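You operate a simulated robot arm through the tools that you are given. There is no shell and no other tool.

Carry out the task below with a simulated two-armed robot. There is one attempt and no reset: what you move stays moved.

## Task
Pick up the narrow calf pad with one hand, pass it to the other hand and put it on the shelf beside the beige box.

Only the result counts: the job must be done as asked and must still hold three seconds after the hand-in. Knocking over, shifting, dropping, spilling or breaking anything else fails it.

## Robot
Two 7-joint arms with three-finger grippers on one trunk, on a base that drives. Base frame: it is fixed to the floor where the robot stands at the start and does not move with it; the origin is under the middle of the robot, x ahead of it, y to its left, z up. Lengths are in mm, angles in rad, forces in N, time in s.
The left shoulder is at the start at [30, 124, 1008], the right one opposite. With the tool pointing down near the work surface each hand reaches from about 100 to 780 mm from the robot's upright axis, wherever it stands, measured 20 degrees to its own side. Places, roughly: narrow calf pad (5x10x14 cm) [2100, 2400, 900]; shelf beside the beige box (18x18 cm) [4680, -860, 1520]. Payload 2.2 kg a hand.
Tool frame (each hand has its own): the origin (TCP) lies between the finger pads and is the grasp point; the fingertips stand 28 mm ahead of it; z points along the fingers, y is the line along which they close. The gripper opens to 102 mm. The gripper's body begins 71 mm behind the TCP.
Orientation is that of the tool frame in the base frame, as [roll, pitch, yaw] about the fixed x, y, z axes, in that order (R = Rz(yaw) Ry(pitch) Rx(roll)). With the fingers straight down and closing along the base's y, the tool's x points along the base's -x, its y along +y and its z along -z.

## Interface
- The arms move only by the tool step_arm. It takes "left_commands", "right_commands" or both (then of equal length, played together; a hand with none holds still); each is a list of rows, each a list of 7 numbers: the closure, from 0 (fully open) to 1 (shut), then the shift along the base's x, y, z in mm, then the turn, a rotation vector about the base's x, y, z in rad. In form: [[jaw, dx, dy, dz, wx, wy, wz], ...]. A call has 1 to 20 rows; each row is the pose to reach, as a shift and turn from the pose commanded when the call began. A row lasts 0.2 s, in which the tool goes at most 50 mm and 0.15 rad; a call with a longer step from one row to the next is refused whole, and so is a gripper value outside its range. A pose out of reach is approached as far as the arm can. The call stops where the force on the tool passes 40 N (or 10 N more than at its start, if that is more) or the arm is blocked; 0.2 s more then pass. The fingers move at their own pace and stop on an object; they squeeze with about 38 N. The grip force told is the motor's: it shows also when the fingers shut on nothing. Time passes only in rows, and 0.2 s behind the last, so rows that repeat a pose let the fingers close. The reply holds the time, the measured pose of the TCP, the force on the tool along the base axes, the opening and the grip force, in the units named above and with some noise, with the torque about the TCP (base axes, N m) and any sound that the robot's microphone picked up.
- Cameras (640 x 400 px; columns grow to the right, rows downward): "scene" is now at [57.2, 4.5, 1733.1]; the picture's right is [-0.01, -1.00, 0.00], its down [-0.70, 0.00, -0.72] and it looks along [0.72, -0.00, -0.70] (base axes); focal length 296 px, centre (320, 200). "left" rides on the left gripper at [72, 38, -86] in its tool frame; the picture's right is [-0.47, 0.89, 0.00], its down [-0.60, -0.32, -0.73] and it looks along [-0.65, -0.34, 0.68] (tool axes); focal length 256 px, centre (320, 200). "right" rides on the right gripper at [69, 44, -86] in its tool frame; the picture's right is [-0.53, 0.85, 0.00], its down [-0.58, -0.36, -0.73] and it looks along [-0.62, -0.39, 0.68] (tool axes); focal length 256 px, centre (320, 200). There is no depth. A picture from a camera that has moved, and an enlarged one, comes with that camera's place and axes in the base frame and with its lens. The place of the scene camera against the robot may be out by one fixed shift of up to 12 mm in any direction.
- grab_frame(camera): a new picture of that camera. It takes no simulated time.
- raise_lower(by): slides the trunk up (or, below 0, down) by that many mm; the arms and the scene camera ride with it, the base frame stays. It gives what a move gives, with no picture.
- drive_base(legs): drives the robot by 1 to 6 legs, each [ahead, left, turn to the left] in mm, mm and rad, along the robot's own axes; the way and the turn of a leg run together, so that a leg with both is an arc; at most 1500 mm and 3.142 rad a leg. The arms and the cameras ride along, it lands a little off, and it stops where it bumps. It gives what a move gives.
- turn_head(pan, tilt): turns the head with the scene camera to pan (to the left, within 2.496 rad either way) and tilt (down, from -0.506 to 1.204), counted from straight ahead of the robot. It gives what a move gives.
- zoom(camera, box): a new picture of the part [left, top, right, bottom] of that camera's present view, enlarged. It takes no simulated time.
- sign_off(): hands the job in; it is judged then, once.

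Places have to be worked out from the pictures, the camera data and where the tool is seen. Open the grippers and draw the arms clear of the work before you hand the job in, unless the task says otherwise.

The tools are called after ">>>" as name(argument=value, ...) on one line, values as JSON. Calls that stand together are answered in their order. step_arm: Moves the arms, as the interface text tells. Its arguments: {"type":"object","properties":{"left_commands":{"type":"array","items":{"type":"array","items":{"type":"number"}}},"right_commands":{"type":"array","items":{"type":"array","items":{"type":"number"}}}},"required":[]} The other tools are called the same way: raise_lower (by) slides the trunk up or down; drive_base (legs) drives the base; turn_head (pan, tilt) turns the head that bears the scene camera; grab_frame (camera) takes a picture; zoom (camera, box) takes an enlarged picture of a part of a camera's view; sign_off () hands the job in.

At the start:

```text
t: 0.0
left_tcp_pos: [458.7, 183.7, 1024.3]
left_ee_rot: [-3.141, -0.001, 3.141]
left_force: [0.4, -0.1, 0.3]
left_moment: [0.01, -0.01, 0.0]
left_width: 102.1
left_grip_force: 0.0
right_tcp_pos: [377.7, -180.9, 1119.6]
right_ee_rot: [-3.14, 0.0, 3.142]
right_force: [-0.1, -0.1, -0.1]
right_moment: [0.0, -0.01, 0.01]
right_width: 101.9
right_grip_force: 0.0
trunk travel left (down, up): [-250.0, 290.0]
robot x, y, heading: [-0.4, -0.4, -0.003]
head pan, tilt: [-0.005, 0.77]
```

scene: 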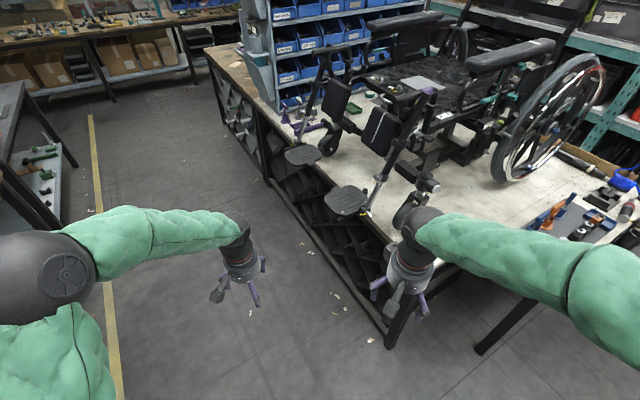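
right: 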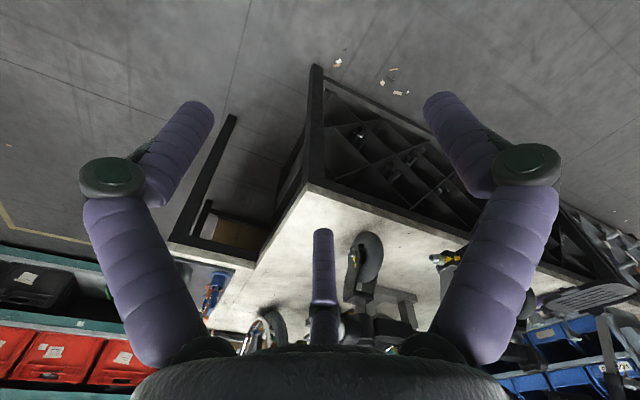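
left: 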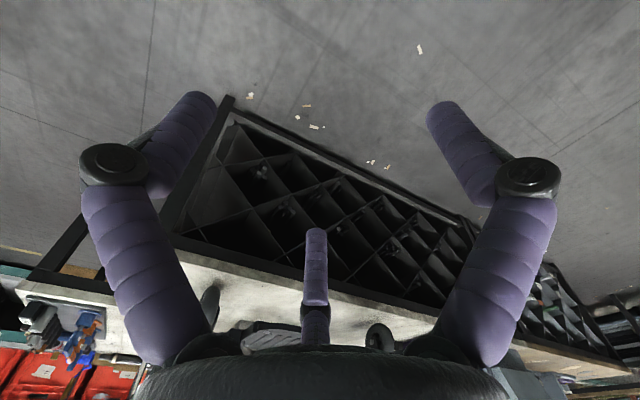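

The scene picture shows a bench with a wheelchair ahead and racks further away. I first turn the head toward the pad's rough place (to the left ahead) to look for it.

>>> turn_head(pan=0.85, tilt=0.35)

```text
t: 1.2
left_tcp_pos: [459.1, 183.9, 1023.5]
left_ee_rot: [3.141, -0.001, 3.141]
left_force: [0.7, 0.4, 0.5]
left_moment: [0.01, 0.01, -0.01]
left_width: 101.8
left_grip_force: 0.1
right_tcp_pos: [377.5, -180.6, 1119.9]
right_ee_rot: [-3.141, -0.001, 3.142]
right_force: [0.1, 0.2, -0.2]
right_moment: [0.0, 0.02, -0.02]
right_width: 102.1
right_grip_force: 0.0
trunk travel left (down, up): [-250.0, 290.0]
robot x, y, heading: [0.3, -1.1, -0.001]
head pan, tilt: [0.85, 0.351]
```

The head has turned; now I take a picture in this direction.

>>> grab_frame(camera="scene")

```text
taken
camera scene: at [36.7, 74.8, 1770.3], right [0.75, -0.66, 0.0], down [-0.23, -0.26, -0.94], along [0.62, 0.7, -0.34], focal length 296 px, centre (320, 200)
```

scene: 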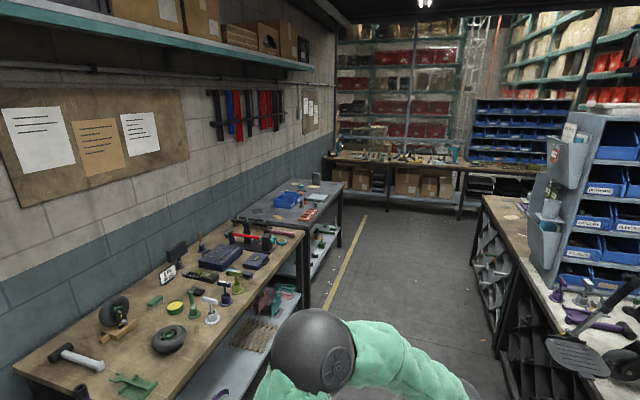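

The pad's rough place projects to around (321,176), at the far end of the grey-topped second table. I zoom in there.

>>> zoom(camera="scene", box=[220, 150, 380, 250])

>>> zoom(camera="scene", box=[320, 80, 480, 180])

```text
4.00 times, centred on (300, 200) of scene
camera zoom: at [36.7, 74.8, 1770.3], right [0.75, -0.66, 0.0], down [-0.23, -0.26, -0.94], along [0.62, 0.7, -0.34], focal length 1185 px, centre (400, 200)
```

zoom: 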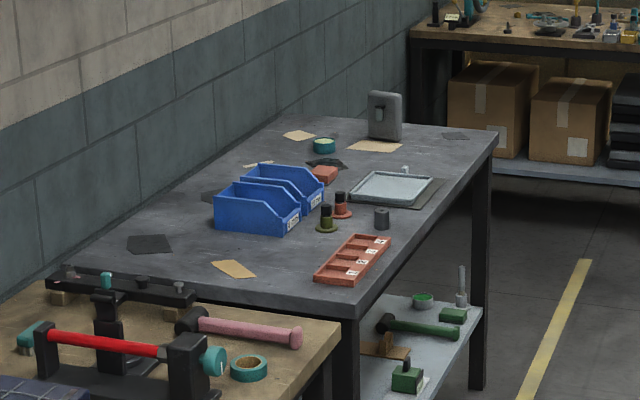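

```text
4.00 times, centred on (400, 130) of scene
camera zoom: at [36.7, 74.8, 1770.3], right [0.75, -0.66, 0.0], down [-0.23, -0.26, -0.94], along [0.62, 0.7, -0.34], focal length 1185 px, centre (0, 480)
```

zoom: 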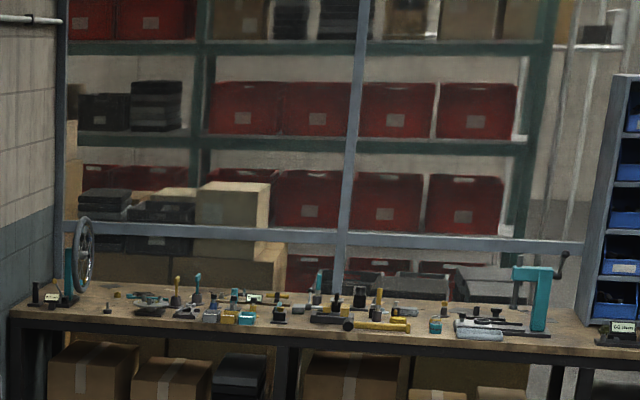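

The grey upright pad is seen standing on the grey table near its far-right end (zoom 385,117). Now I look toward the shelf.

>>> turn_head(pan=-0.2, tilt=0.15)

```text
t: 2.5
left_tcp_pos: [458.7, 184.9, 1024.3]
left_ee_rot: [3.141, 0.0, 3.141]
left_force: [0.1, 0.8, -0.7]
left_moment: [0.02, 0.0, 0.01]
left_width: 102.0
left_grip_force: 0.2
right_tcp_pos: [377.0, -180.5, 1120.5]
right_ee_rot: [-3.14, 0.001, -3.141]
right_force: [0.6, -0.1, 0.1]
right_moment: [-0.01, -0.01, 0.0]
right_width: 101.7
right_grip_force: 0.0
trunk travel left (down, up): [-250.0, 290.0]
robot x, y, heading: [3.4, 3.5, 0.003]
head pan, tilt: [-0.201, 0.15]
```

Head turned toward the shelf; I take a picture.

>>> grab_frame(camera="scene")

>>> zoom(camera="scene", box=[240, 110, 400, 210])

```text
taken
camera scene: at [66.1, -13.5, 1789.0], right [-0.2, -0.98, 0.0], down [-0.15, 0.03, -0.99], along [0.97, -0.2, -0.15], focal length 296 px, centre (320, 200)
```

scene: 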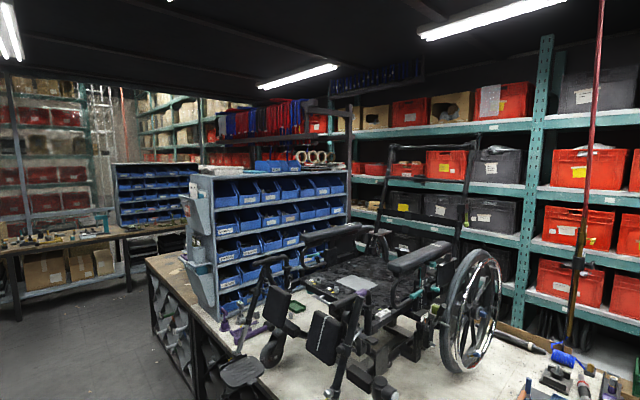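

```text
4.00 times, centred on (320, 160) of scene
camera zoom: at [66.1, -13.5, 1789.0], right [-0.2, -0.98, 0.0], down [-0.15, 0.03, -0.99], along [0.97, -0.2, -0.15], focal length 1185 px, centre (320, 360)
```

zoom: 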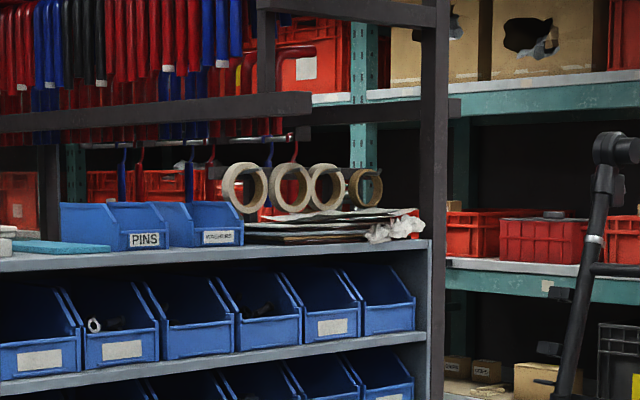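

The target place lies behind the blue-bin cabinet, on the teal rack. I look further around to the right to find the free floor and the rack's layout.

>>> turn_head(pan=-0.9, tilt=0.35)

```text
t: 3.5
left_tcp_pos: [459.9, 185.4, 1023.7]
left_ee_rot: [3.141, 0.0, 3.141]
left_force: [0.2, -0.6, 0.2]
left_moment: [-0.03, -0.01, 0.02]
left_width: 102.1
left_grip_force: 0.1
right_tcp_pos: [376.9, -180.1, 1118.2]
right_ee_rot: [-3.14, 0.0, 3.141]
right_force: [-0.3, -1.2, -0.6]
right_moment: [-0.02, 0.0, -0.02]
right_width: 101.9
right_grip_force: 0.1
trunk travel left (down, up): [-250.0, 290.0]
robot x, y, heading: [2.0, -0.1, 0.0]
head pan, tilt: [-0.901, 0.351]
```

Now a picture to the right.

>>> grab_frame(camera="scene")

```text
taken
camera scene: at [33.1, -68.0, 1770.4], right [-0.78, -0.62, 0.0], down [-0.21, 0.27, -0.94], along [0.58, -0.74, -0.34], focal length 296 px, centre (320, 200)
```

scene: 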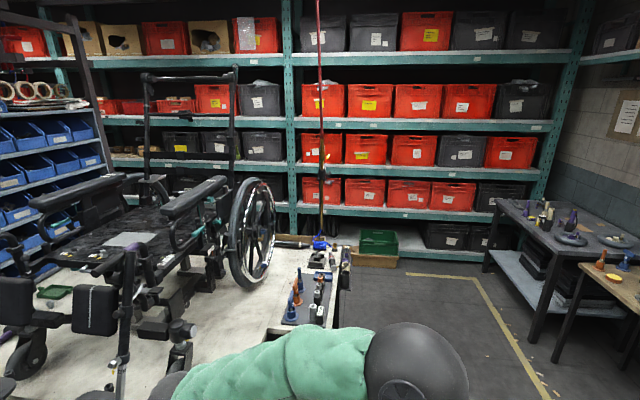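

From these pictures I judge the room's aisle to run at heading about 0.54 rad: bench edge on its right (~650 mm to the right of me), yellow line on the left (~620 mm). I turn onto this heading first.

>>> drive_base(legs=[[0, 0, 0.54]])

>>> turn_head(pan=0.0, tilt=0.5)

>>> grab_frame(camera="scene")

```text
t: 5.4
left_tcp_pos: [299.8, 392.8, 1024.7]
left_ee_rot: [3.141, 0.0, -2.605]
left_force: [-0.4, -0.5, -0.6]
left_moment: [0.01, 0.03, 0.03]
left_width: 101.8
left_grip_force: 0.0
right_tcp_pos: [416.2, 39.4, 1120.4]
right_ee_rot: [3.141, 0.0, -2.603]
right_force: [0.0, -0.4, -0.3]
right_moment: [0.0, 0.02, -0.02]
right_width: 102.0
right_grip_force: 0.0
trunk travel left (down, up): [-250.0, 290.0]
robot x, y, heading: [0.0, -0.0, 0.538]
head pan, tilt: [-0.901, 0.351]
```

```text
t: 6.6
left_tcp_pos: [300.3, 392.6, 1024.1]
left_ee_rot: [3.14, 0.002, -2.605]
left_force: [-0.6, 1.1, 0.0]
left_moment: [-0.01, 0.02, 0.0]
left_width: 101.9
left_grip_force: 0.2
right_tcp_pos: [415.8, 38.9, 1119.4]
right_ee_rot: [3.141, 0.0, -2.605]
right_force: [0.0, 0.3, 0.5]
right_moment: [-0.01, -0.02, 0.02]
right_width: 102.1
right_grip_force: 0.1
trunk travel left (down, up): [-250.0, 290.0]
robot x, y, heading: [0.9, 1.8, 0.534]
head pan, tilt: [0.0, 0.499]
```

```text
taken
camera scene: at [57.6, 36.1, 1756.7], right [0.51, -0.86, 0.0], down [-0.41, -0.24, -0.88], along [0.75, 0.45, -0.48], focal length 296 px, centre (320, 200)
```

scene: 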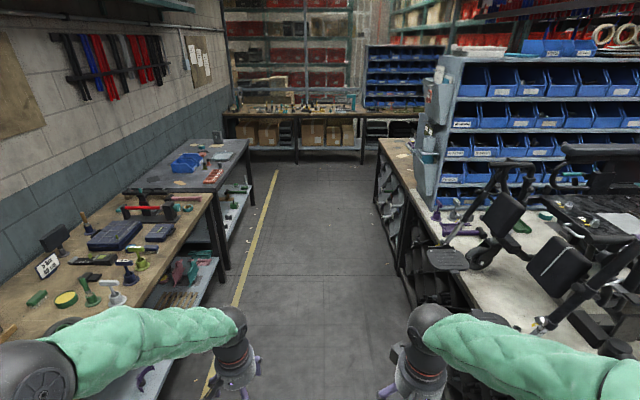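

The aisle is clear and straight ahead; bench edge about 600 mm to my right, grey table edge about 750 mm to my left, back table about 4.6 m ahead. I drive 2600 mm ahead, staying in the middle.

>>> drive_base(legs=[[1300, 0, 0], [1300, 0, 0]])

>>> turn_head(pan=0.9, tilt=0.6)

>>> grab_frame(camera="scene")

```text
t: 19.3
left_tcp_pos: [2529.9, 1723.2, 1024.3]
left_ee_rot: [3.141, 0.0, -2.601]
left_force: [0.0, -0.5, 0.2]
left_moment: [0.0, -0.01, 0.01]
left_width: 101.9
left_grip_force: 0.1
right_tcp_pos: [2648.3, 1370.3, 1119.1]
right_ee_rot: [-3.141, 0.0, -2.601]
right_force: [0.5, -0.2, 0.1]
right_moment: [-0.03, -0.02, -0.02]
right_width: 101.7
right_grip_force: 0.1
trunk travel left (down, up): [-250.0, 290.0]
robot x, y, heading: [2230.4, 1331.3, 0.542]
head pan, tilt: [0.0, 0.499]
```

```text
t: 20.5
left_tcp_pos: [2529.6, 1724.1, 1024.9]
left_ee_rot: [-3.14, 0.002, -2.601]
left_force: [-0.4, 0.0, 0.4]
left_moment: [0.01, 0.01, 0.02]
left_width: 102.0
left_grip_force: 0.0
right_tcp_pos: [2647.0, 1371.0, 1119.5]
right_ee_rot: [3.142, -0.001, -2.6]
right_force: [-0.1, -0.2, -0.1]
right_moment: [-0.03, -0.03, 0.0]
right_width: 102.0
right_grip_force: 0.0
trunk travel left (down, up): [-250.0, 290.0]
robot x, y, heading: [2233.5, 1329.1, 0.547]
head pan, tilt: [0.901, 0.6]
```

```text
taken
camera scene: at [2222.0, 1407.3, 1747.6], right [0.99, -0.13, 0.0], down [-0.07, -0.56, -0.83], along [0.11, 0.82, -0.56], focal length 296 px, centre (320, 200)
```

scene: 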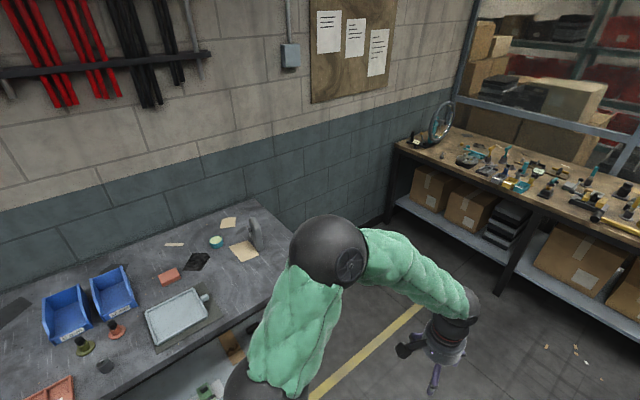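

The pad stands near the wall-side far corner of the grey table at about (2070–2100, 2395), seen thin from here. I advance 550 mm, and then turn left to face the table, checking with a picture.

>>> drive_base(legs=[[550, 0, 0], [0, 0, 1.565]])

>>> turn_head(pan=0.15, tilt=0.75)

>>> grab_frame(camera="scene")

```text
t: 27.5
left_tcp_pos: [2310.9, 1912.6, 1023.9]
left_ee_rot: [3.14, -0.001, -1.032]
left_force: [0.6, -0.5, 0.4]
left_moment: [0.03, 0.03, 0.0]
left_width: 102.1
left_grip_force: 0.0
right_tcp_pos: [2665.8, 2029.5, 1120.5]
right_ee_rot: [3.141, -0.001, -1.03]
right_force: [0.1, -0.7, -0.7]
right_moment: [0.01, -0.02, 0.0]
right_width: 102.1
right_grip_force: 0.1
trunk travel left (down, up): [-250.0, 290.0]
robot x, y, heading: [2703.7, 1612.6, 2.112]
head pan, tilt: [0.901, 0.6]
```

```text
t: 28.6
left_tcp_pos: [2311.0, 1911.4, 1024.6]
left_ee_rot: [3.141, 0.0, -1.031]
left_force: [0.2, 0.3, 0.6]
left_moment: [0.02, 0.0, 0.01]
left_width: 101.8
left_grip_force: 0.0
right_tcp_pos: [2663.5, 2028.8, 1119.6]
right_ee_rot: [-3.14, 0.001, -1.029]
right_force: [-0.2, 0.7, -0.1]
right_moment: [0.01, 0.02, -0.02]
right_width: 102.1
right_grip_force: 0.1
trunk travel left (down, up): [-250.0, 290.0]
robot x, y, heading: [2704.2, 1612.6, 2.113]
head pan, tilt: [0.15, 0.75]
```

```text
taken
camera scene: at [2671.7, 1656.5, 1734.7], right [0.77, 0.64, 0.0], down [0.43, -0.53, -0.73], along [-0.47, 0.56, -0.68], focal length 296 px, centre (320, 200)
```

scene: 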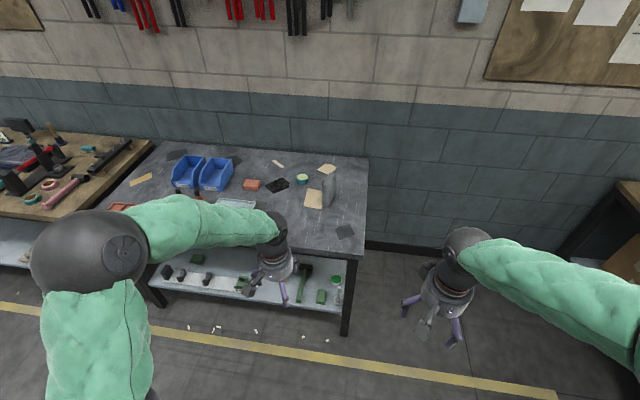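

>>> zoom(camera="scene", box=[260, 145, 388, 225])

```text
5.00 times, centred on (324, 185) of scene
camera zoom: at [2671.7, 1656.5, 1734.7], right [0.77, 0.64, 0.0], down [0.43, -0.53, -0.73], along [-0.47, 0.56, -0.68], focal length 1481 px, centre (300, 275)
```

zoom: 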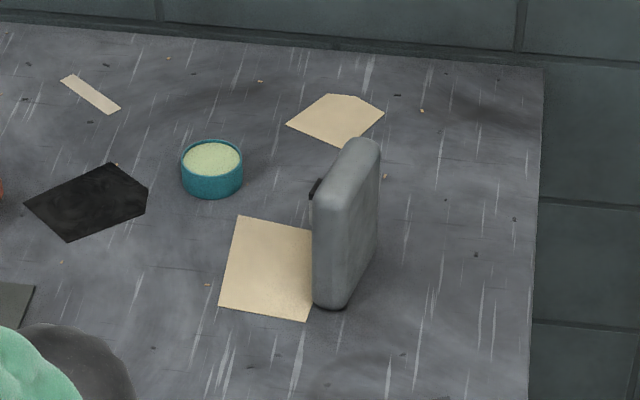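

The pad stands upright on the table, its 10 cm width running nearly along my forward axis (heading ≈1.88) and the thin 5 cm side across; centre judged about (2082, 2437). It is about 1030 mm ahead and 108 mm left, so I drive 350 mm closer and look with the left wrist camera.

>>> drive_base(legs=[[350, 0, 0]])

>>> grab_frame(camera="scene")

>>> grab_frame(camera="left")

```text
t: 30.9
left_tcp_pos: [2130.6, 2212.6, 1024.1]
left_ee_rot: [3.141, -0.001, -1.033]
left_force: [0.0, 0.1, 0.3]
left_moment: [-0.04, -0.02, -0.03]
left_width: 102.0
left_grip_force: 0.1
right_tcp_pos: [2484.9, 2328.8, 1119.2]
right_ee_rot: [-3.141, 0.001, -1.032]
right_force: [-0.6, 0.2, -0.6]
right_moment: [-0.03, 0.02, 0.02]
right_width: 101.9
right_grip_force: 0.0
trunk travel left (down, up): [-250.0, 290.0]
robot x, y, heading: [2524.1, 1913.8, 2.109]
head pan, tilt: [0.15, 0.75]
```

```text
taken
camera scene: at [2491.7, 1957.2, 1734.6], right [0.77, 0.64, 0.0], down [0.43, -0.53, -0.73], along [-0.46, 0.56, -0.68], focal length 296 px, centre (320, 200)
```

scene: 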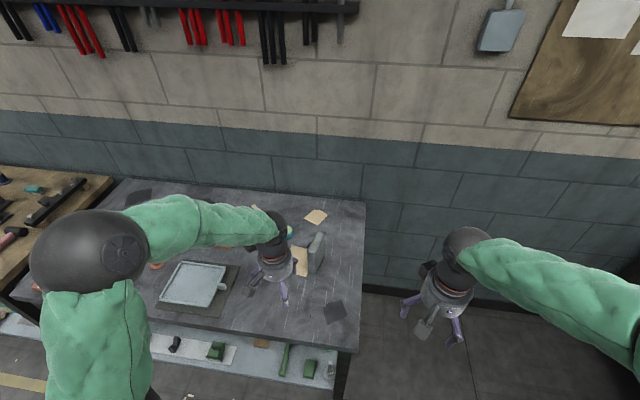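

```text
taken
camera left: at [2134.8, 2132.2, 1109.3], right [-1.0, -0.06, 0.0], down [-0.04, 0.68, 0.73], along [-0.04, 0.73, -0.68], focal length 256 px, centre (320, 200)
```

left: 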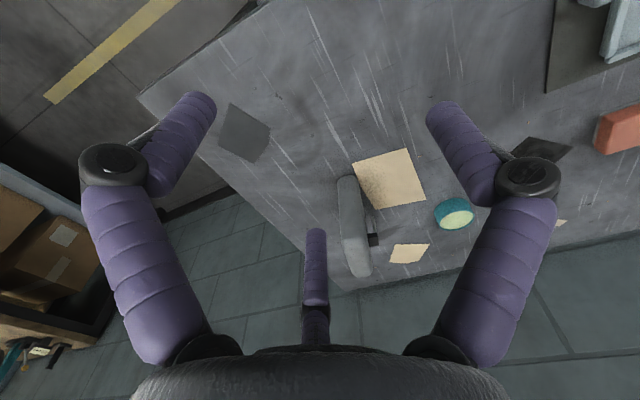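

The left wrist camera sees the pad at about (355,228). I zoom in for measuring.

>>> zoom(camera="left", box=[290, 150, 450, 300])

>>> zoom(camera="scene", box=[250, 195, 378, 275])

```text
2.67 times, centred on (370, 225) of left
camera zoom: at [2134.8, 2132.2, 1109.3], right [-1.0, -0.06, 0.0], down [-0.04, 0.68, 0.73], along [-0.04, 0.73, -0.68], focal length 683 px, centre (187, 133)
```

zoom: 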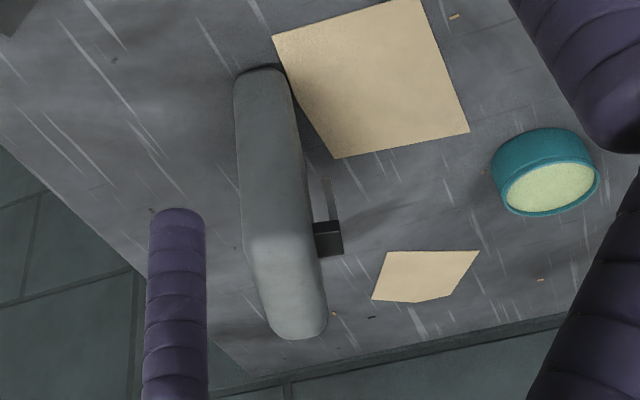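

```text
5.00 times, centred on (314, 235) of scene
camera zoom: at [2491.7, 1957.2, 1734.6], right [0.77, 0.64, 0.0], down [0.43, -0.53, -0.73], along [-0.46, 0.56, -0.68], focal length 1481 px, centre (350, 25)
```

zoom: 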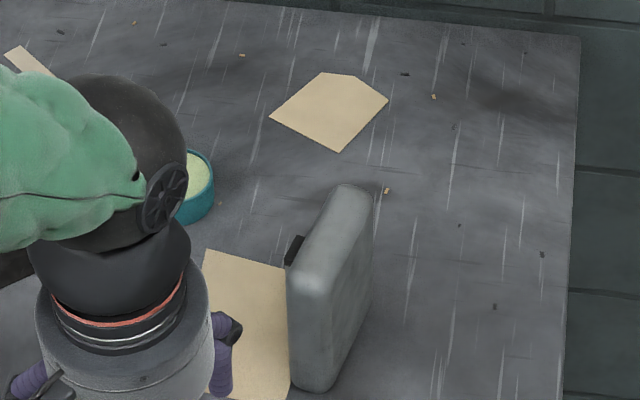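

Two views disagree slightly about the table height, so I raise the left hand 150 mm to triangulate the pad's base and top.

>>> step_arm(left_commands=[[0, 0, 0, 40, 0, 0, 0], [0, 0, 0, 80, 0, 0, 0], [0, 0, 0, 120, 0, 0, 0], [0, 0, 0, 150, 0, 0, 0], [0, 0, 0, 150, 0, 0, 0]])

>>> zoom(camera="left", box=[290, 150, 450, 300])

>>> grab_frame(camera="left")

```text
t: 32.1
left_tcp_pos: [2131.0, 2211.4, 1174.6]
left_ee_rot: [3.141, 0.001, -1.03]
left_force: [-0.6, -0.7, -0.4]
left_moment: [0.0, 0.0, 0.04]
left_width: 102.1
left_grip_force: 0.1
right_tcp_pos: [2485.6, 2328.6, 1120.0]
right_ee_rot: [3.141, 0.0, -1.031]
right_force: [-0.1, 0.0, -0.3]
right_moment: [-0.01, 0.0, 0.01]
right_width: 102.1
right_grip_force: 0.0
trunk travel left (down, up): [-250.0, 290.0]
robot x, y, heading: [2524.7, 1913.8, 2.11]
head pan, tilt: [0.15, 0.75]
```

```text
2.67 times, centred on (370, 225) of left
camera zoom: at [2135.0, 2131.0, 1260.2], right [-1.0, -0.06, 0.0], down [-0.04, 0.68, 0.73], along [-0.04, 0.73, -0.68], focal length 683 px, centre (187, 133)
```

zoom: 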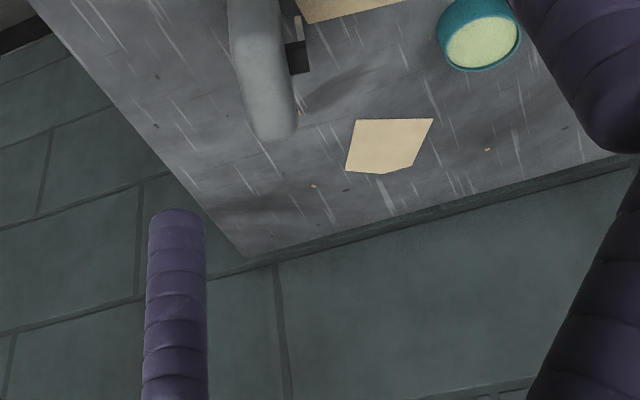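

```text
taken
camera left: at [2135.0, 2131.0, 1260.2], right [-1.0, -0.06, 0.0], down [-0.04, 0.68, 0.73], along [-0.04, 0.73, -0.68], focal length 256 px, centre (320, 200)
```

left: 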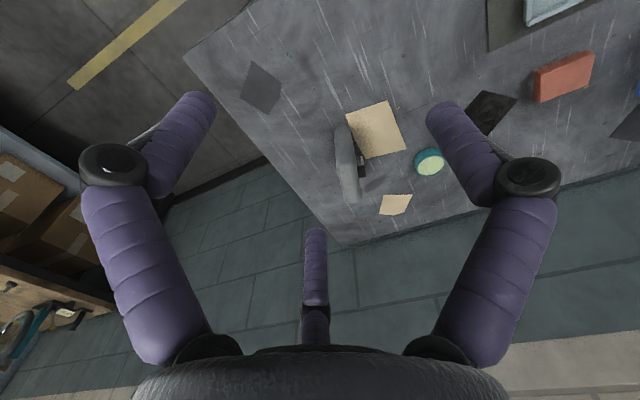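

Triangulation puts the table top at z≈803 and the pad's centre at about (2063, 2445), top at z≈943, with a dark clip on its left broad face near z≈898. I move the left hand to the left to see that face before choosing the grip.

>>> step_arm(left_commands=[[0, -40, -24, 0, 0, 0, 0], [0, -80, -48, 0, 0, 0, 0], [0, -120, -72, 0, 0, 0, 0], [0, -160, -96, 0, 0, 0, 0], [0, -200, -120, 0, 0, 0, 0], [0, -200, -120, 0, 0, 0, 0]])

>>> grab_frame(camera="left")

```text
t: 33.5
left_tcp_pos: [1931.5, 2091.5, 1174.4]
left_ee_rot: [-3.141, 0.0, -1.03]
left_force: [0.0, 0.1, 0.7]
left_moment: [-0.03, 0.02, 0.01]
left_width: 102.0
left_grip_force: 0.1
right_tcp_pos: [2486.7, 2328.7, 1119.9]
right_ee_rot: [-3.141, 0.001, -1.031]
right_force: [0.3, 0.4, -0.3]
right_moment: [0.0, 0.02, 0.0]
right_width: 102.2
right_grip_force: 0.0
trunk travel left (down, up): [-250.0, 290.0]
robot x, y, heading: [2523.8, 1912.2, 2.108]
head pan, tilt: [0.15, 0.75]
```

```text
taken
camera left: at [1935.4, 2010.8, 1259.9], right [-1.0, -0.06, 0.0], down [-0.04, 0.68, 0.73], along [-0.04, 0.73, -0.68], focal length 256 px, centre (320, 200)
```

left: 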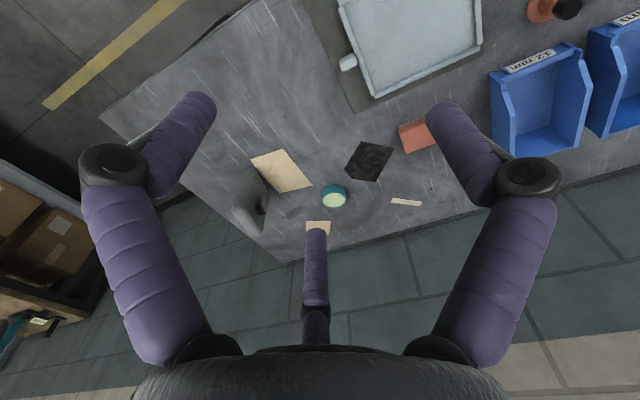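

The left face of the pad is now visible at (250,198); I zoom in on it and on the far view from the scene camera.

>>> zoom(camera="left", box=[210, 150, 306, 250])

>>> zoom(camera="scene", box=[285, 220, 349, 280])

```text
4.00 times, centred on (258, 200) of left
camera zoom: at [1935.4, 2010.8, 1259.9], right [-1.0, -0.06, 0.0], down [-0.04, 0.68, 0.73], along [-0.04, 0.73, -0.68], focal length 1024 px, centre (568, 200)
```

zoom: 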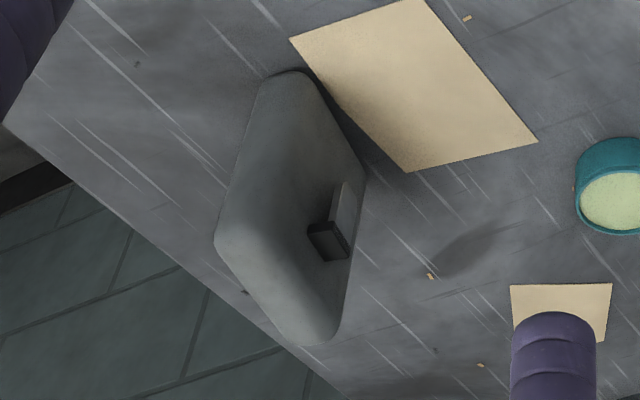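

```text
6.67 times, centred on (317, 250) of scene
camera zoom: at [2493.3, 1956.4, 1734.7], right [0.77, 0.64, 0.0], down [0.43, -0.53, -0.73], along [-0.47, 0.56, -0.68], focal length 1975 px, centre (340, -133)
```

zoom: 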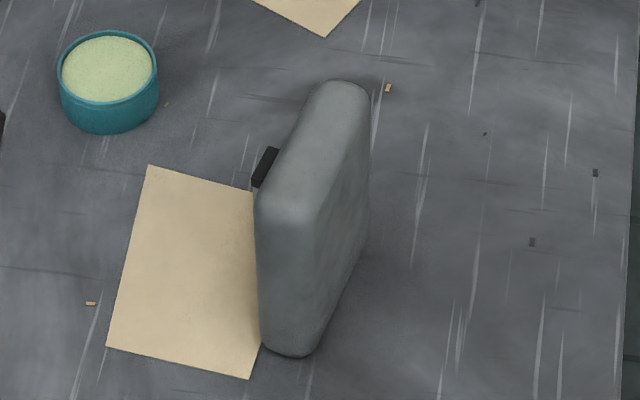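

The clip (dark head plus bar) sits in the middle of the pad's left face between z≈850 and 912, so I'll grip off-centre. I check how the gripper's fingers really look and lie by zooming on the right gripper in the scene view.

>>> zoom(camera="scene", box=[380, 240, 508, 360])

>>> grab_frame(camera="scene")

```text
3.33 times, centred on (444, 300) of scene
camera zoom: at [2493.3, 1956.4, 1734.7], right [0.77, 0.64, 0.0], down [0.43, -0.53, -0.73], along [-0.47, 0.56, -0.68], focal length 987 px, centre (-93, -133)
```

zoom: 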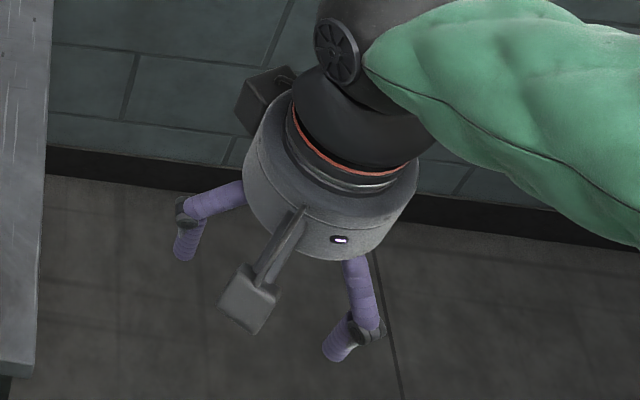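

```text
taken
camera scene: at [2493.3, 1956.4, 1734.7], right [0.77, 0.64, 0.0], down [0.43, -0.53, -0.73], along [-0.47, 0.56, -0.68], focal length 296 px, centre (320, 200)
```

scene: 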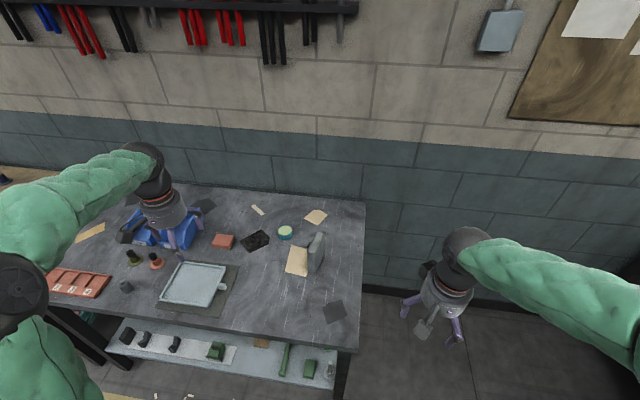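

The visible finger line looks turned about 28° from what the tool frame says, so I test by half closing the free right gripper and looking at how the fingers move.

>>> step_arm(right_commands=[[0.5, 0, 0, 0, 0, 0, 0], [0.5, 0, 0, 0, 0, 0, 0], [0.5, 0, 0, 0, 0, 0, 0]])

>>> zoom(camera="scene", box=[380, 240, 508, 360])

>>> grab_frame(camera="right")

```text
t: 34.3
left_tcp_pos: [1932.0, 2091.5, 1172.5]
left_ee_rot: [3.141, 0.0, -1.032]
left_force: [0.5, 0.1, 0.3]
left_moment: [-0.04, -0.01, 0.03]
left_width: 102.1
left_grip_force: 0.1
right_tcp_pos: [2487.0, 2330.5, 1119.7]
right_ee_rot: [3.141, 0.001, -1.032]
right_force: [0.4, 1.2, -0.1]
right_moment: [-0.01, 0.0, 0.02]
right_width: 51.3
right_grip_force: 0.0
trunk travel left (down, up): [-250.0, 290.0]
robot x, y, heading: [2524.3, 1910.6, 2.109]
head pan, tilt: [0.15, 0.75]
```

```text
3.33 times, centred on (444, 300) of scene
camera zoom: at [2492.4, 1956.0, 1734.7], right [0.77, 0.64, 0.0], down [0.43, -0.53, -0.73], along [-0.47, 0.56, -0.68], focal length 987 px, centre (-93, -133)
```

zoom: 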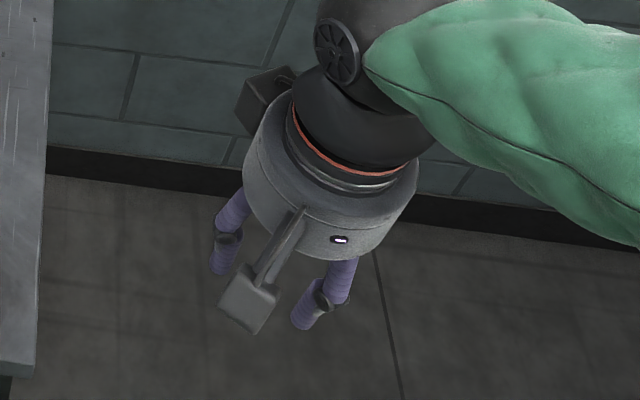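

```text
taken
camera right: at [2483.7, 2247.4, 1206.7], right [-1.0, 0.02, 0.0], down [0.02, 0.68, 0.73], along [0.02, 0.73, -0.68], focal length 256 px, centre (320, 200)
```

right: 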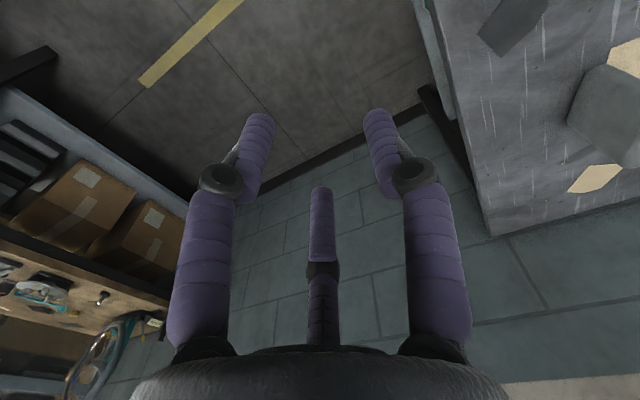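

The drawn hand shows three fingers at 120° (one on the tool's +y), so aligning tool y with the pad's thickness is right either way. I reopen the right hand and bring the left hand above the far half of the pad (beyond the clip), turned by −0.23 rad, at z≈1030.

>>> step_arm(left_commands=[[0, 12.6, 38, -14, 0, 0, -0.023], [0, 25.2, 76, -28, 0, 0, -0.046], [0, 37.8, 114, -42, 0, 0, -0.069], [0, 50.4, 152, -56, 0, 0, -0.092], [0, 63, 190, -70, 0, 0, -0.116], [0, 75.6, 228, -84, 0, 0, -0.139], [0, 88.2, 266, -98, 0, 0, -0.162], [0, 100.8, 304, -112, 0, 0, -0.185], [0, 113.4, 342, -126, 0, 0, -0.208], [0, 126, 380, -140, 0, 0, -0.231], [0, 126, 380, -140, 0, 0, -0.231]], right_commands=[[0, 0, 0, 0, 0, 0, 0], [0, 0, 0, 0, 0, 0, 0], [0, 0, 0, 0, 0, 0, 0], [0, 0, 0, 0, 0, 0, 0], [0, 0, 0, 0, 0, 0, 0], [0, 0, 0, 0, 0, 0, 0], [0, 0, 0, 0, 0, 0, 0], [0, 0, 0, 0, 0, 0, 0], [0, 0, 0, 0, 0, 0, 0], [0, 0, 0, 0, 0, 0, 0], [0, 0, 0, 0, 0, 0, 0]])

>>> grab_frame(camera="left")

>>> zoom(camera="scene", box=[250, 195, 378, 275])

```text
t: 36.7
left_tcp_pos: [2056.1, 2471.0, 1035.1]
left_ee_rot: [-3.142, 0.002, -1.264]
left_force: [-0.2, 0.1, -0.6]
left_moment: [0.01, -0.02, -0.01]
left_width: 102.1
left_grip_force: 0.0
right_tcp_pos: [2483.6, 2328.5, 1119.7]
right_ee_rot: [-3.141, 0.002, -1.031]
right_force: [-0.6, -0.6, 0.1]
right_moment: [0.02, -0.02, -0.01]
right_width: 102.1
right_grip_force: 0.0
trunk travel left (down, up): [-250.0, 290.0]
robot x, y, heading: [2525.5, 1912.6, 2.107]
head pan, tilt: [0.15, 0.75]
```

```text
taken
camera left: at [2041.5, 2393.1, 1121.0], right [-0.98, 0.17, 0.0], down [0.12, 0.67, 0.73], along [0.13, 0.72, -0.68], focal length 256 px, centre (320, 200)
```

left: 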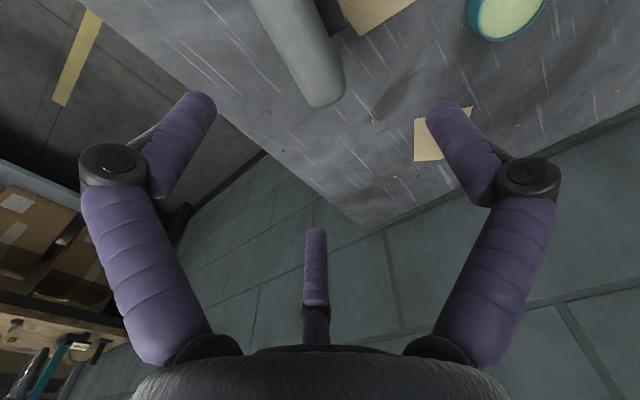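

```text
5.00 times, centred on (314, 235) of scene
camera zoom: at [2492.3, 1954.5, 1734.8], right [0.77, 0.64, 0.0], down [0.43, -0.53, -0.73], along [-0.47, 0.56, -0.68], focal length 1481 px, centre (350, 25)
```

zoom: 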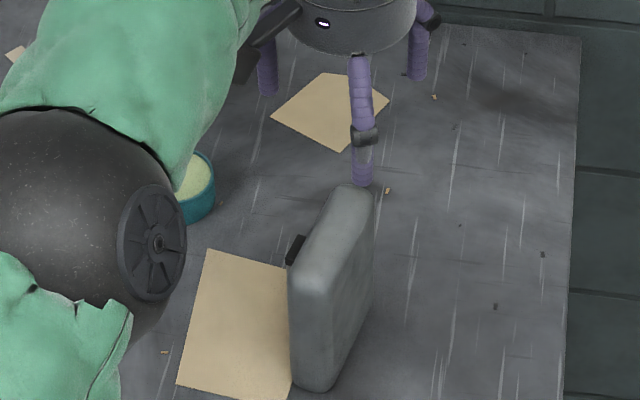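

The pad's far top edge lies at about y≈2486, giving centre ≈(2066,2439); the hand is centred across the thickness and slightly too far out. I shift back 7 mm and descend to z≈955 to check before going lower.

>>> step_arm(left_commands=[[0, 2, -7, -20, 0, 0, 0], [0, 2, -7, -40, 0, 0, 0], [0, 2, -7, -60, 0, 0, 0], [0, 2, -7, -80, 0, 0, 0], [0, 2, -7, -80, 0, 0, 0]])

>>> grab_frame(camera="left")

>>> zoom(camera="scene", box=[250, 195, 378, 275])

```text
t: 37.9
left_tcp_pos: [2059.6, 2465.0, 954.0]
left_ee_rot: [3.139, 0.001, -1.261]
left_force: [0.2, -0.3, 0.3]
left_moment: [-0.01, 0.04, -0.03]
left_width: 101.8
left_grip_force: 0.1
right_tcp_pos: [2485.6, 2329.6, 1119.7]
right_ee_rot: [3.141, -0.001, -1.03]
right_force: [-0.4, -0.1, 0.6]
right_moment: [0.01, 0.0, 0.02]
right_width: 102.2
right_grip_force: 0.1
trunk travel left (down, up): [-250.0, 290.0]
robot x, y, heading: [2526.2, 1912.3, 2.109]
head pan, tilt: [0.15, 0.75]
```

```text
taken
camera left: at [2044.0, 2386.0, 1039.6], right [-0.98, 0.17, 0.0], down [0.12, 0.67, 0.73], along [0.13, 0.72, -0.68], focal length 256 px, centre (320, 200)
```

left: 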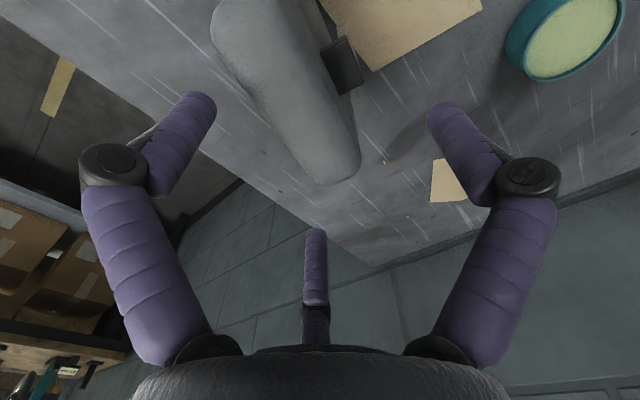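

```text
5.00 times, centred on (314, 235) of scene
camera zoom: at [2492.6, 1955.7, 1734.7], right [0.77, 0.64, 0.0], down [0.43, -0.53, -0.73], along [-0.47, 0.56, -0.68], focal length 1481 px, centre (350, 25)
```

zoom: 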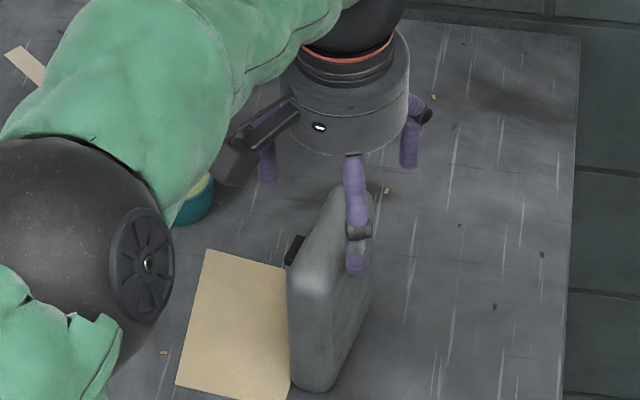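

Hand is centred across the pad's thickness and about 29 mm beyond its middle, clear of the clip. I descend to z≈918 and, if free of force, close in the next call.

>>> step_arm(left_commands=[[0, 0, 0, -12, 0, 0, 0], [0, 0, 0, -24, 0, 0, 0], [0, 0, 0, -36, 0, 0, 0], [0, 0, 0, -36, 0, 0, 0]])

>>> grab_frame(camera="left")

>>> zoom(camera="scene", box=[250, 195, 378, 275])

```text
t: 38.9
left_tcp_pos: [2059.0, 2464.8, 917.5]
left_ee_rot: [3.141, 0.001, -1.263]
left_force: [-0.1, -0.6, -0.9]
left_moment: [-0.01, 0.01, -0.01]
left_width: 101.8
left_grip_force: 0.0
right_tcp_pos: [2485.4, 2329.2, 1120.0]
right_ee_rot: [-3.141, 0.0, -1.031]
right_force: [-0.8, 0.6, 0.1]
right_moment: [-0.01, 0.0, 0.04]
right_width: 101.8
right_grip_force: 0.1
trunk travel left (down, up): [-250.0, 290.0]
robot x, y, heading: [2526.3, 1911.5, 2.111]
head pan, tilt: [0.15, 0.75]
```

```text
taken
camera left: at [2044.1, 2385.7, 1003.6], right [-0.98, 0.17, 0.0], down [0.12, 0.67, 0.73], along [0.13, 0.72, -0.68], focal length 256 px, centre (320, 200)
```

left: 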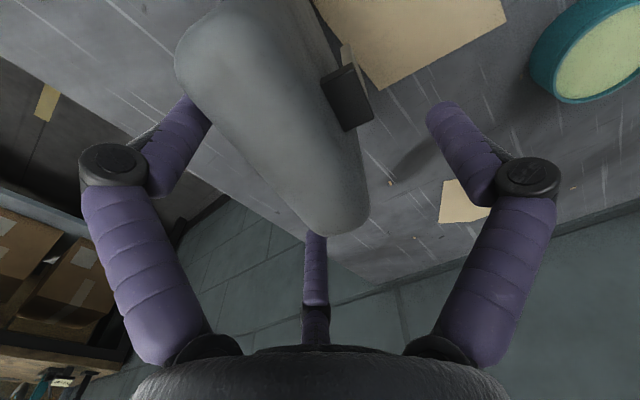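

```text
5.00 times, centred on (314, 235) of scene
camera zoom: at [2492.5, 1955.9, 1734.7], right [0.77, 0.64, 0.0], down [0.43, -0.53, -0.73], along [-0.47, 0.56, -0.68], focal length 1481 px, centre (350, 25)
```

zoom: 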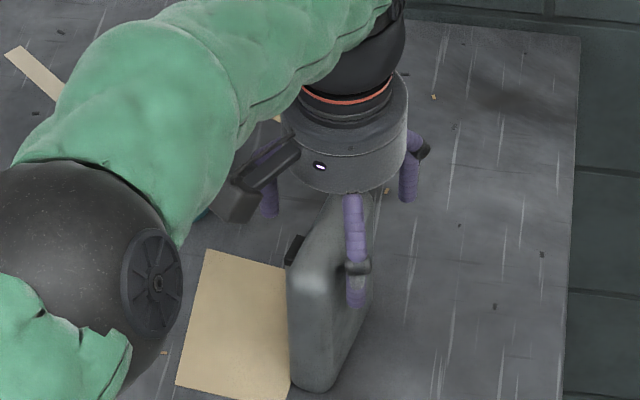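

No contact force; refined far edge of the pad is y≈2491 and the clip's far end lies close to the finger's track, so I shift 6 mm further out and then close the left gripper.

>>> step_arm(left_commands=[[0, -1.8, 5.7, 0, 0, 0, 0], [0.3, -1.8, 5.7, 0, 0, 0, 0], [0.5, -1.8, 5.7, 0, 0, 0, 0], [1, -1.8, 5.7, 0, 0, 0, 0], [1, -1.8, 5.7, 0, 0, 0, 0], [1, -1.8, 5.7, 0, 0, 0, 0], [1, -1.8, 5.7, 0, 0, 0, 0]])

>>> grab_frame(camera="left")

>>> zoom(camera="scene", box=[250, 195, 378, 275])

```text
t: 40.5
left_tcp_pos: [2056.7, 2469.5, 918.5]
left_ee_rot: [-3.141, 0.0, -1.264]
left_force: [-0.4, -0.1, 1.1]
left_moment: [-0.11, 0.04, 0.02]
left_width: 48.1
left_grip_force: 37.8
right_tcp_pos: [2485.4, 2329.5, 1119.4]
right_ee_rot: [3.141, 0.0, -1.031]
right_force: [-0.7, -0.3, 0.5]
right_moment: [-0.01, -0.05, 0.01]
right_width: 102.1
right_grip_force: 0.0
trunk travel left (down, up): [-250.0, 290.0]
robot x, y, heading: [2525.2, 1911.0, 2.111]
head pan, tilt: [0.15, 0.75]
```

```text
taken
camera left: at [2042.1, 2391.3, 1003.6], right [-0.98, 0.17, 0.0], down [0.12, 0.67, 0.73], along [0.13, 0.72, -0.68], focal length 256 px, centre (320, 200)
```

left: 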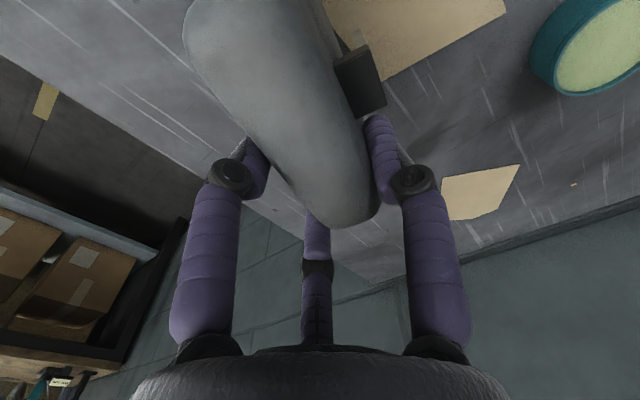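

```text
5.00 times, centred on (314, 235) of scene
camera zoom: at [2492.4, 1956.0, 1734.7], right [0.77, 0.64, 0.0], down [0.43, -0.53, -0.73], along [-0.47, 0.56, -0.68], focal length 1481 px, centre (350, 25)
```

zoom: 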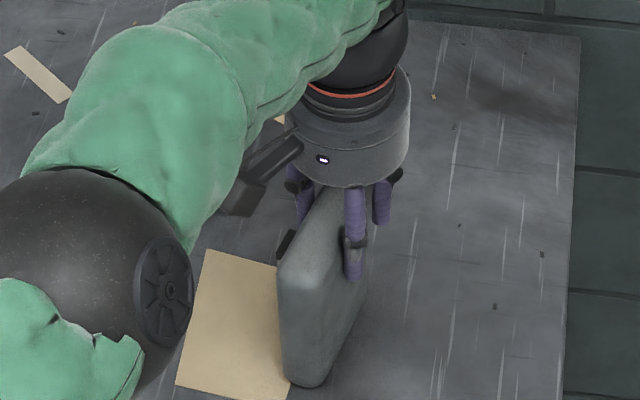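

The grip reads 48 mm at 38 N: the pad is held. I lift it gently 140 mm.

>>> step_arm(left_commands=[[1, 0, 0, 5, 0, 0, 0], [1, 0, 0, 20, 0, 0, 0], [1, 0, 0, 40, 0, 0, 0], [1, 0, 0, 60, 0, 0, 0], [1, 0, 0, 80, 0, 0, 0], [1, 0, 0, 100, 0, 0, 0], [1, 0, 0, 120, 0, 0, 0], [1, 0, 0, 140, 0, 0, 0], [1, 0, 0, 140, 0, 0, 0]])

>>> grab_frame(camera="left")

>>> grab_frame(camera="scene")

```text
t: 42.5
left_tcp_pos: [2058.6, 2470.6, 1057.8]
left_ee_rot: [3.141, 0.0, -1.263]
left_force: [0.2, -0.3, -2.1]
left_moment: [0.03, 0.0, -0.01]
left_width: 48.0
left_grip_force: 37.4
right_tcp_pos: [2484.2, 2327.9, 1118.9]
right_ee_rot: [3.14, -0.001, -1.031]
right_force: [0.1, 1.1, 0.1]
right_moment: [0.03, -0.03, -0.01]
right_width: 101.7
right_grip_force: 0.1
trunk travel left (down, up): [-250.0, 290.0]
robot x, y, heading: [2522.9, 1911.4, 2.111]
head pan, tilt: [0.15, 0.75]
```

```text
taken
camera left: at [2042.2, 2391.6, 1143.2], right [-0.98, 0.17, 0.0], down [0.12, 0.67, 0.73], along [0.13, 0.72, -0.68], focal length 256 px, centre (320, 200)
```

left: 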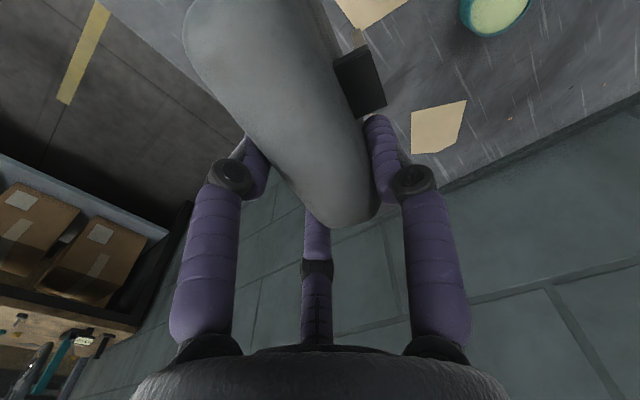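

```text
taken
camera scene: at [2492.0, 1956.5, 1734.7], right [0.77, 0.64, 0.0], down [0.43, -0.53, -0.73], along [-0.47, 0.56, -0.68], focal length 296 px, centre (320, 200)
```

scene: 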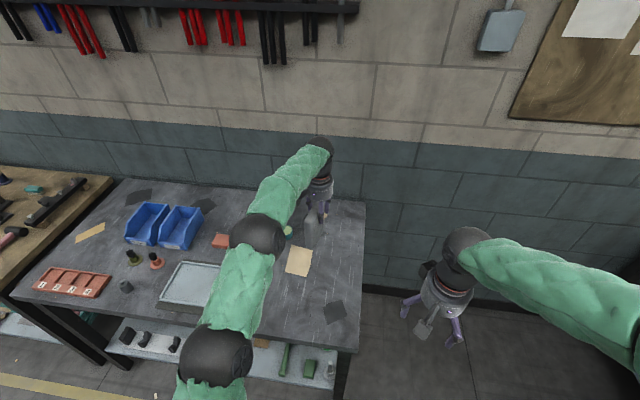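

The pad is lifted cleanly (weight about 2.5 N). I draw the left hand back toward the robot by 250 mm and up a little, then drive back from the table.

>>> step_arm(left_commands=[[1, 10, -17, 10, 0, 0, 0], [1, 26, -43, 20, 0, 0, 0], [1, 43, -71, 30, 0, 0, 0], [1, 60, -100, 40, 0, 0, 0], [1, 77, -129, 50, 0, 0, 0], [1, 94, -157, 60, 0, 0, 0], [1, 111, -186, 60, 0, 0, 0], [1, 128, -214, 60, 0, 0, 0], [1, 128, -214, 60, 0, 0, 0]])

>>> drive_base(legs=[[-250, 0, 0], [0, 0, -1.571]])

>>> turn_head(pan=-0.4, tilt=0.35)

>>> grab_frame(camera="scene")

```text
t: 44.5
left_tcp_pos: [2184.8, 2256.8, 1116.7]
left_ee_rot: [-3.141, 0.001, -1.261]
left_force: [-0.3, 0.3, -2.3]
left_moment: [0.02, -0.01, 0.02]
left_width: 47.9
left_grip_force: 38.1
right_tcp_pos: [2485.2, 2328.4, 1120.4]
right_ee_rot: [-3.141, -0.001, -1.032]
right_force: [-0.1, 0.5, -0.1]
right_moment: [-0.05, -0.03, 0.02]
right_width: 102.0
right_grip_force: 0.0
trunk travel left (down, up): [-250.0, 290.0]
robot x, y, heading: [2527.8, 1913.4, 2.113]
head pan, tilt: [0.15, 0.75]
```

```text
t: 50.1
left_tcp_pos: [2991.4, 2045.0, 1116.5]
left_ee_rot: [-3.142, -0.001, -2.816]
left_force: [0.2, 0.2, -2.8]
left_moment: [-0.04, -0.09, 0.01]
left_width: 48.2
left_grip_force: 38.2
right_tcp_pos: [3069.3, 1745.4, 1119.3]
right_ee_rot: [-3.141, -0.001, -2.585]
right_force: [0.3, 0.2, -0.2]
right_moment: [0.0, 0.0, 0.0]
right_width: 102.0
right_grip_force: 0.2
trunk travel left (down, up): [-250.0, 290.0]
robot x, y, heading: [2653.2, 1698.4, 0.558]
head pan, tilt: [0.15, 0.75]
```

```text
t: 51.0
left_tcp_pos: [2991.0, 2044.5, 1116.7]
left_ee_rot: [-3.141, -0.001, -2.818]
left_force: [-0.2, -1.1, -1.8]
left_moment: [0.0, -0.07, -0.02]
left_width: 48.4
left_grip_force: 37.6
right_tcp_pos: [3069.0, 1743.9, 1120.7]
right_ee_rot: [3.14, 0.0, -2.584]
right_force: [0.1, 0.5, 0.7]
right_moment: [-0.04, -0.02, 0.0]
right_width: 101.8
right_grip_force: 0.0
trunk travel left (down, up): [-250.0, 290.0]
robot x, y, heading: [2654.9, 1699.9, 0.562]
head pan, tilt: [-0.4, 0.351]
```

```text
taken
camera scene: at [2724.8, 1702.2, 1770.3], right [0.16, -0.99, 0.0], down [-0.34, -0.05, -0.94], along [0.93, 0.15, -0.34], focal length 296 px, centre (320, 200)
```

scene: 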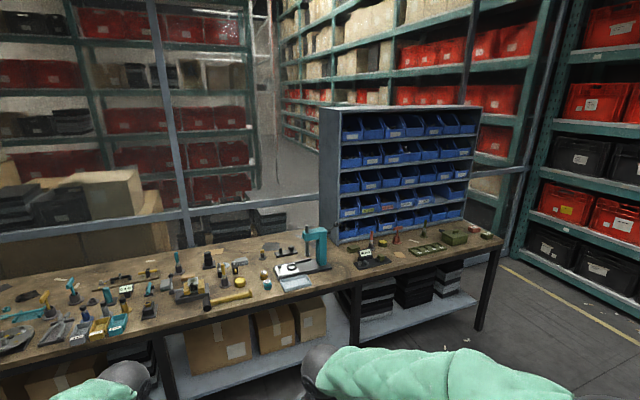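

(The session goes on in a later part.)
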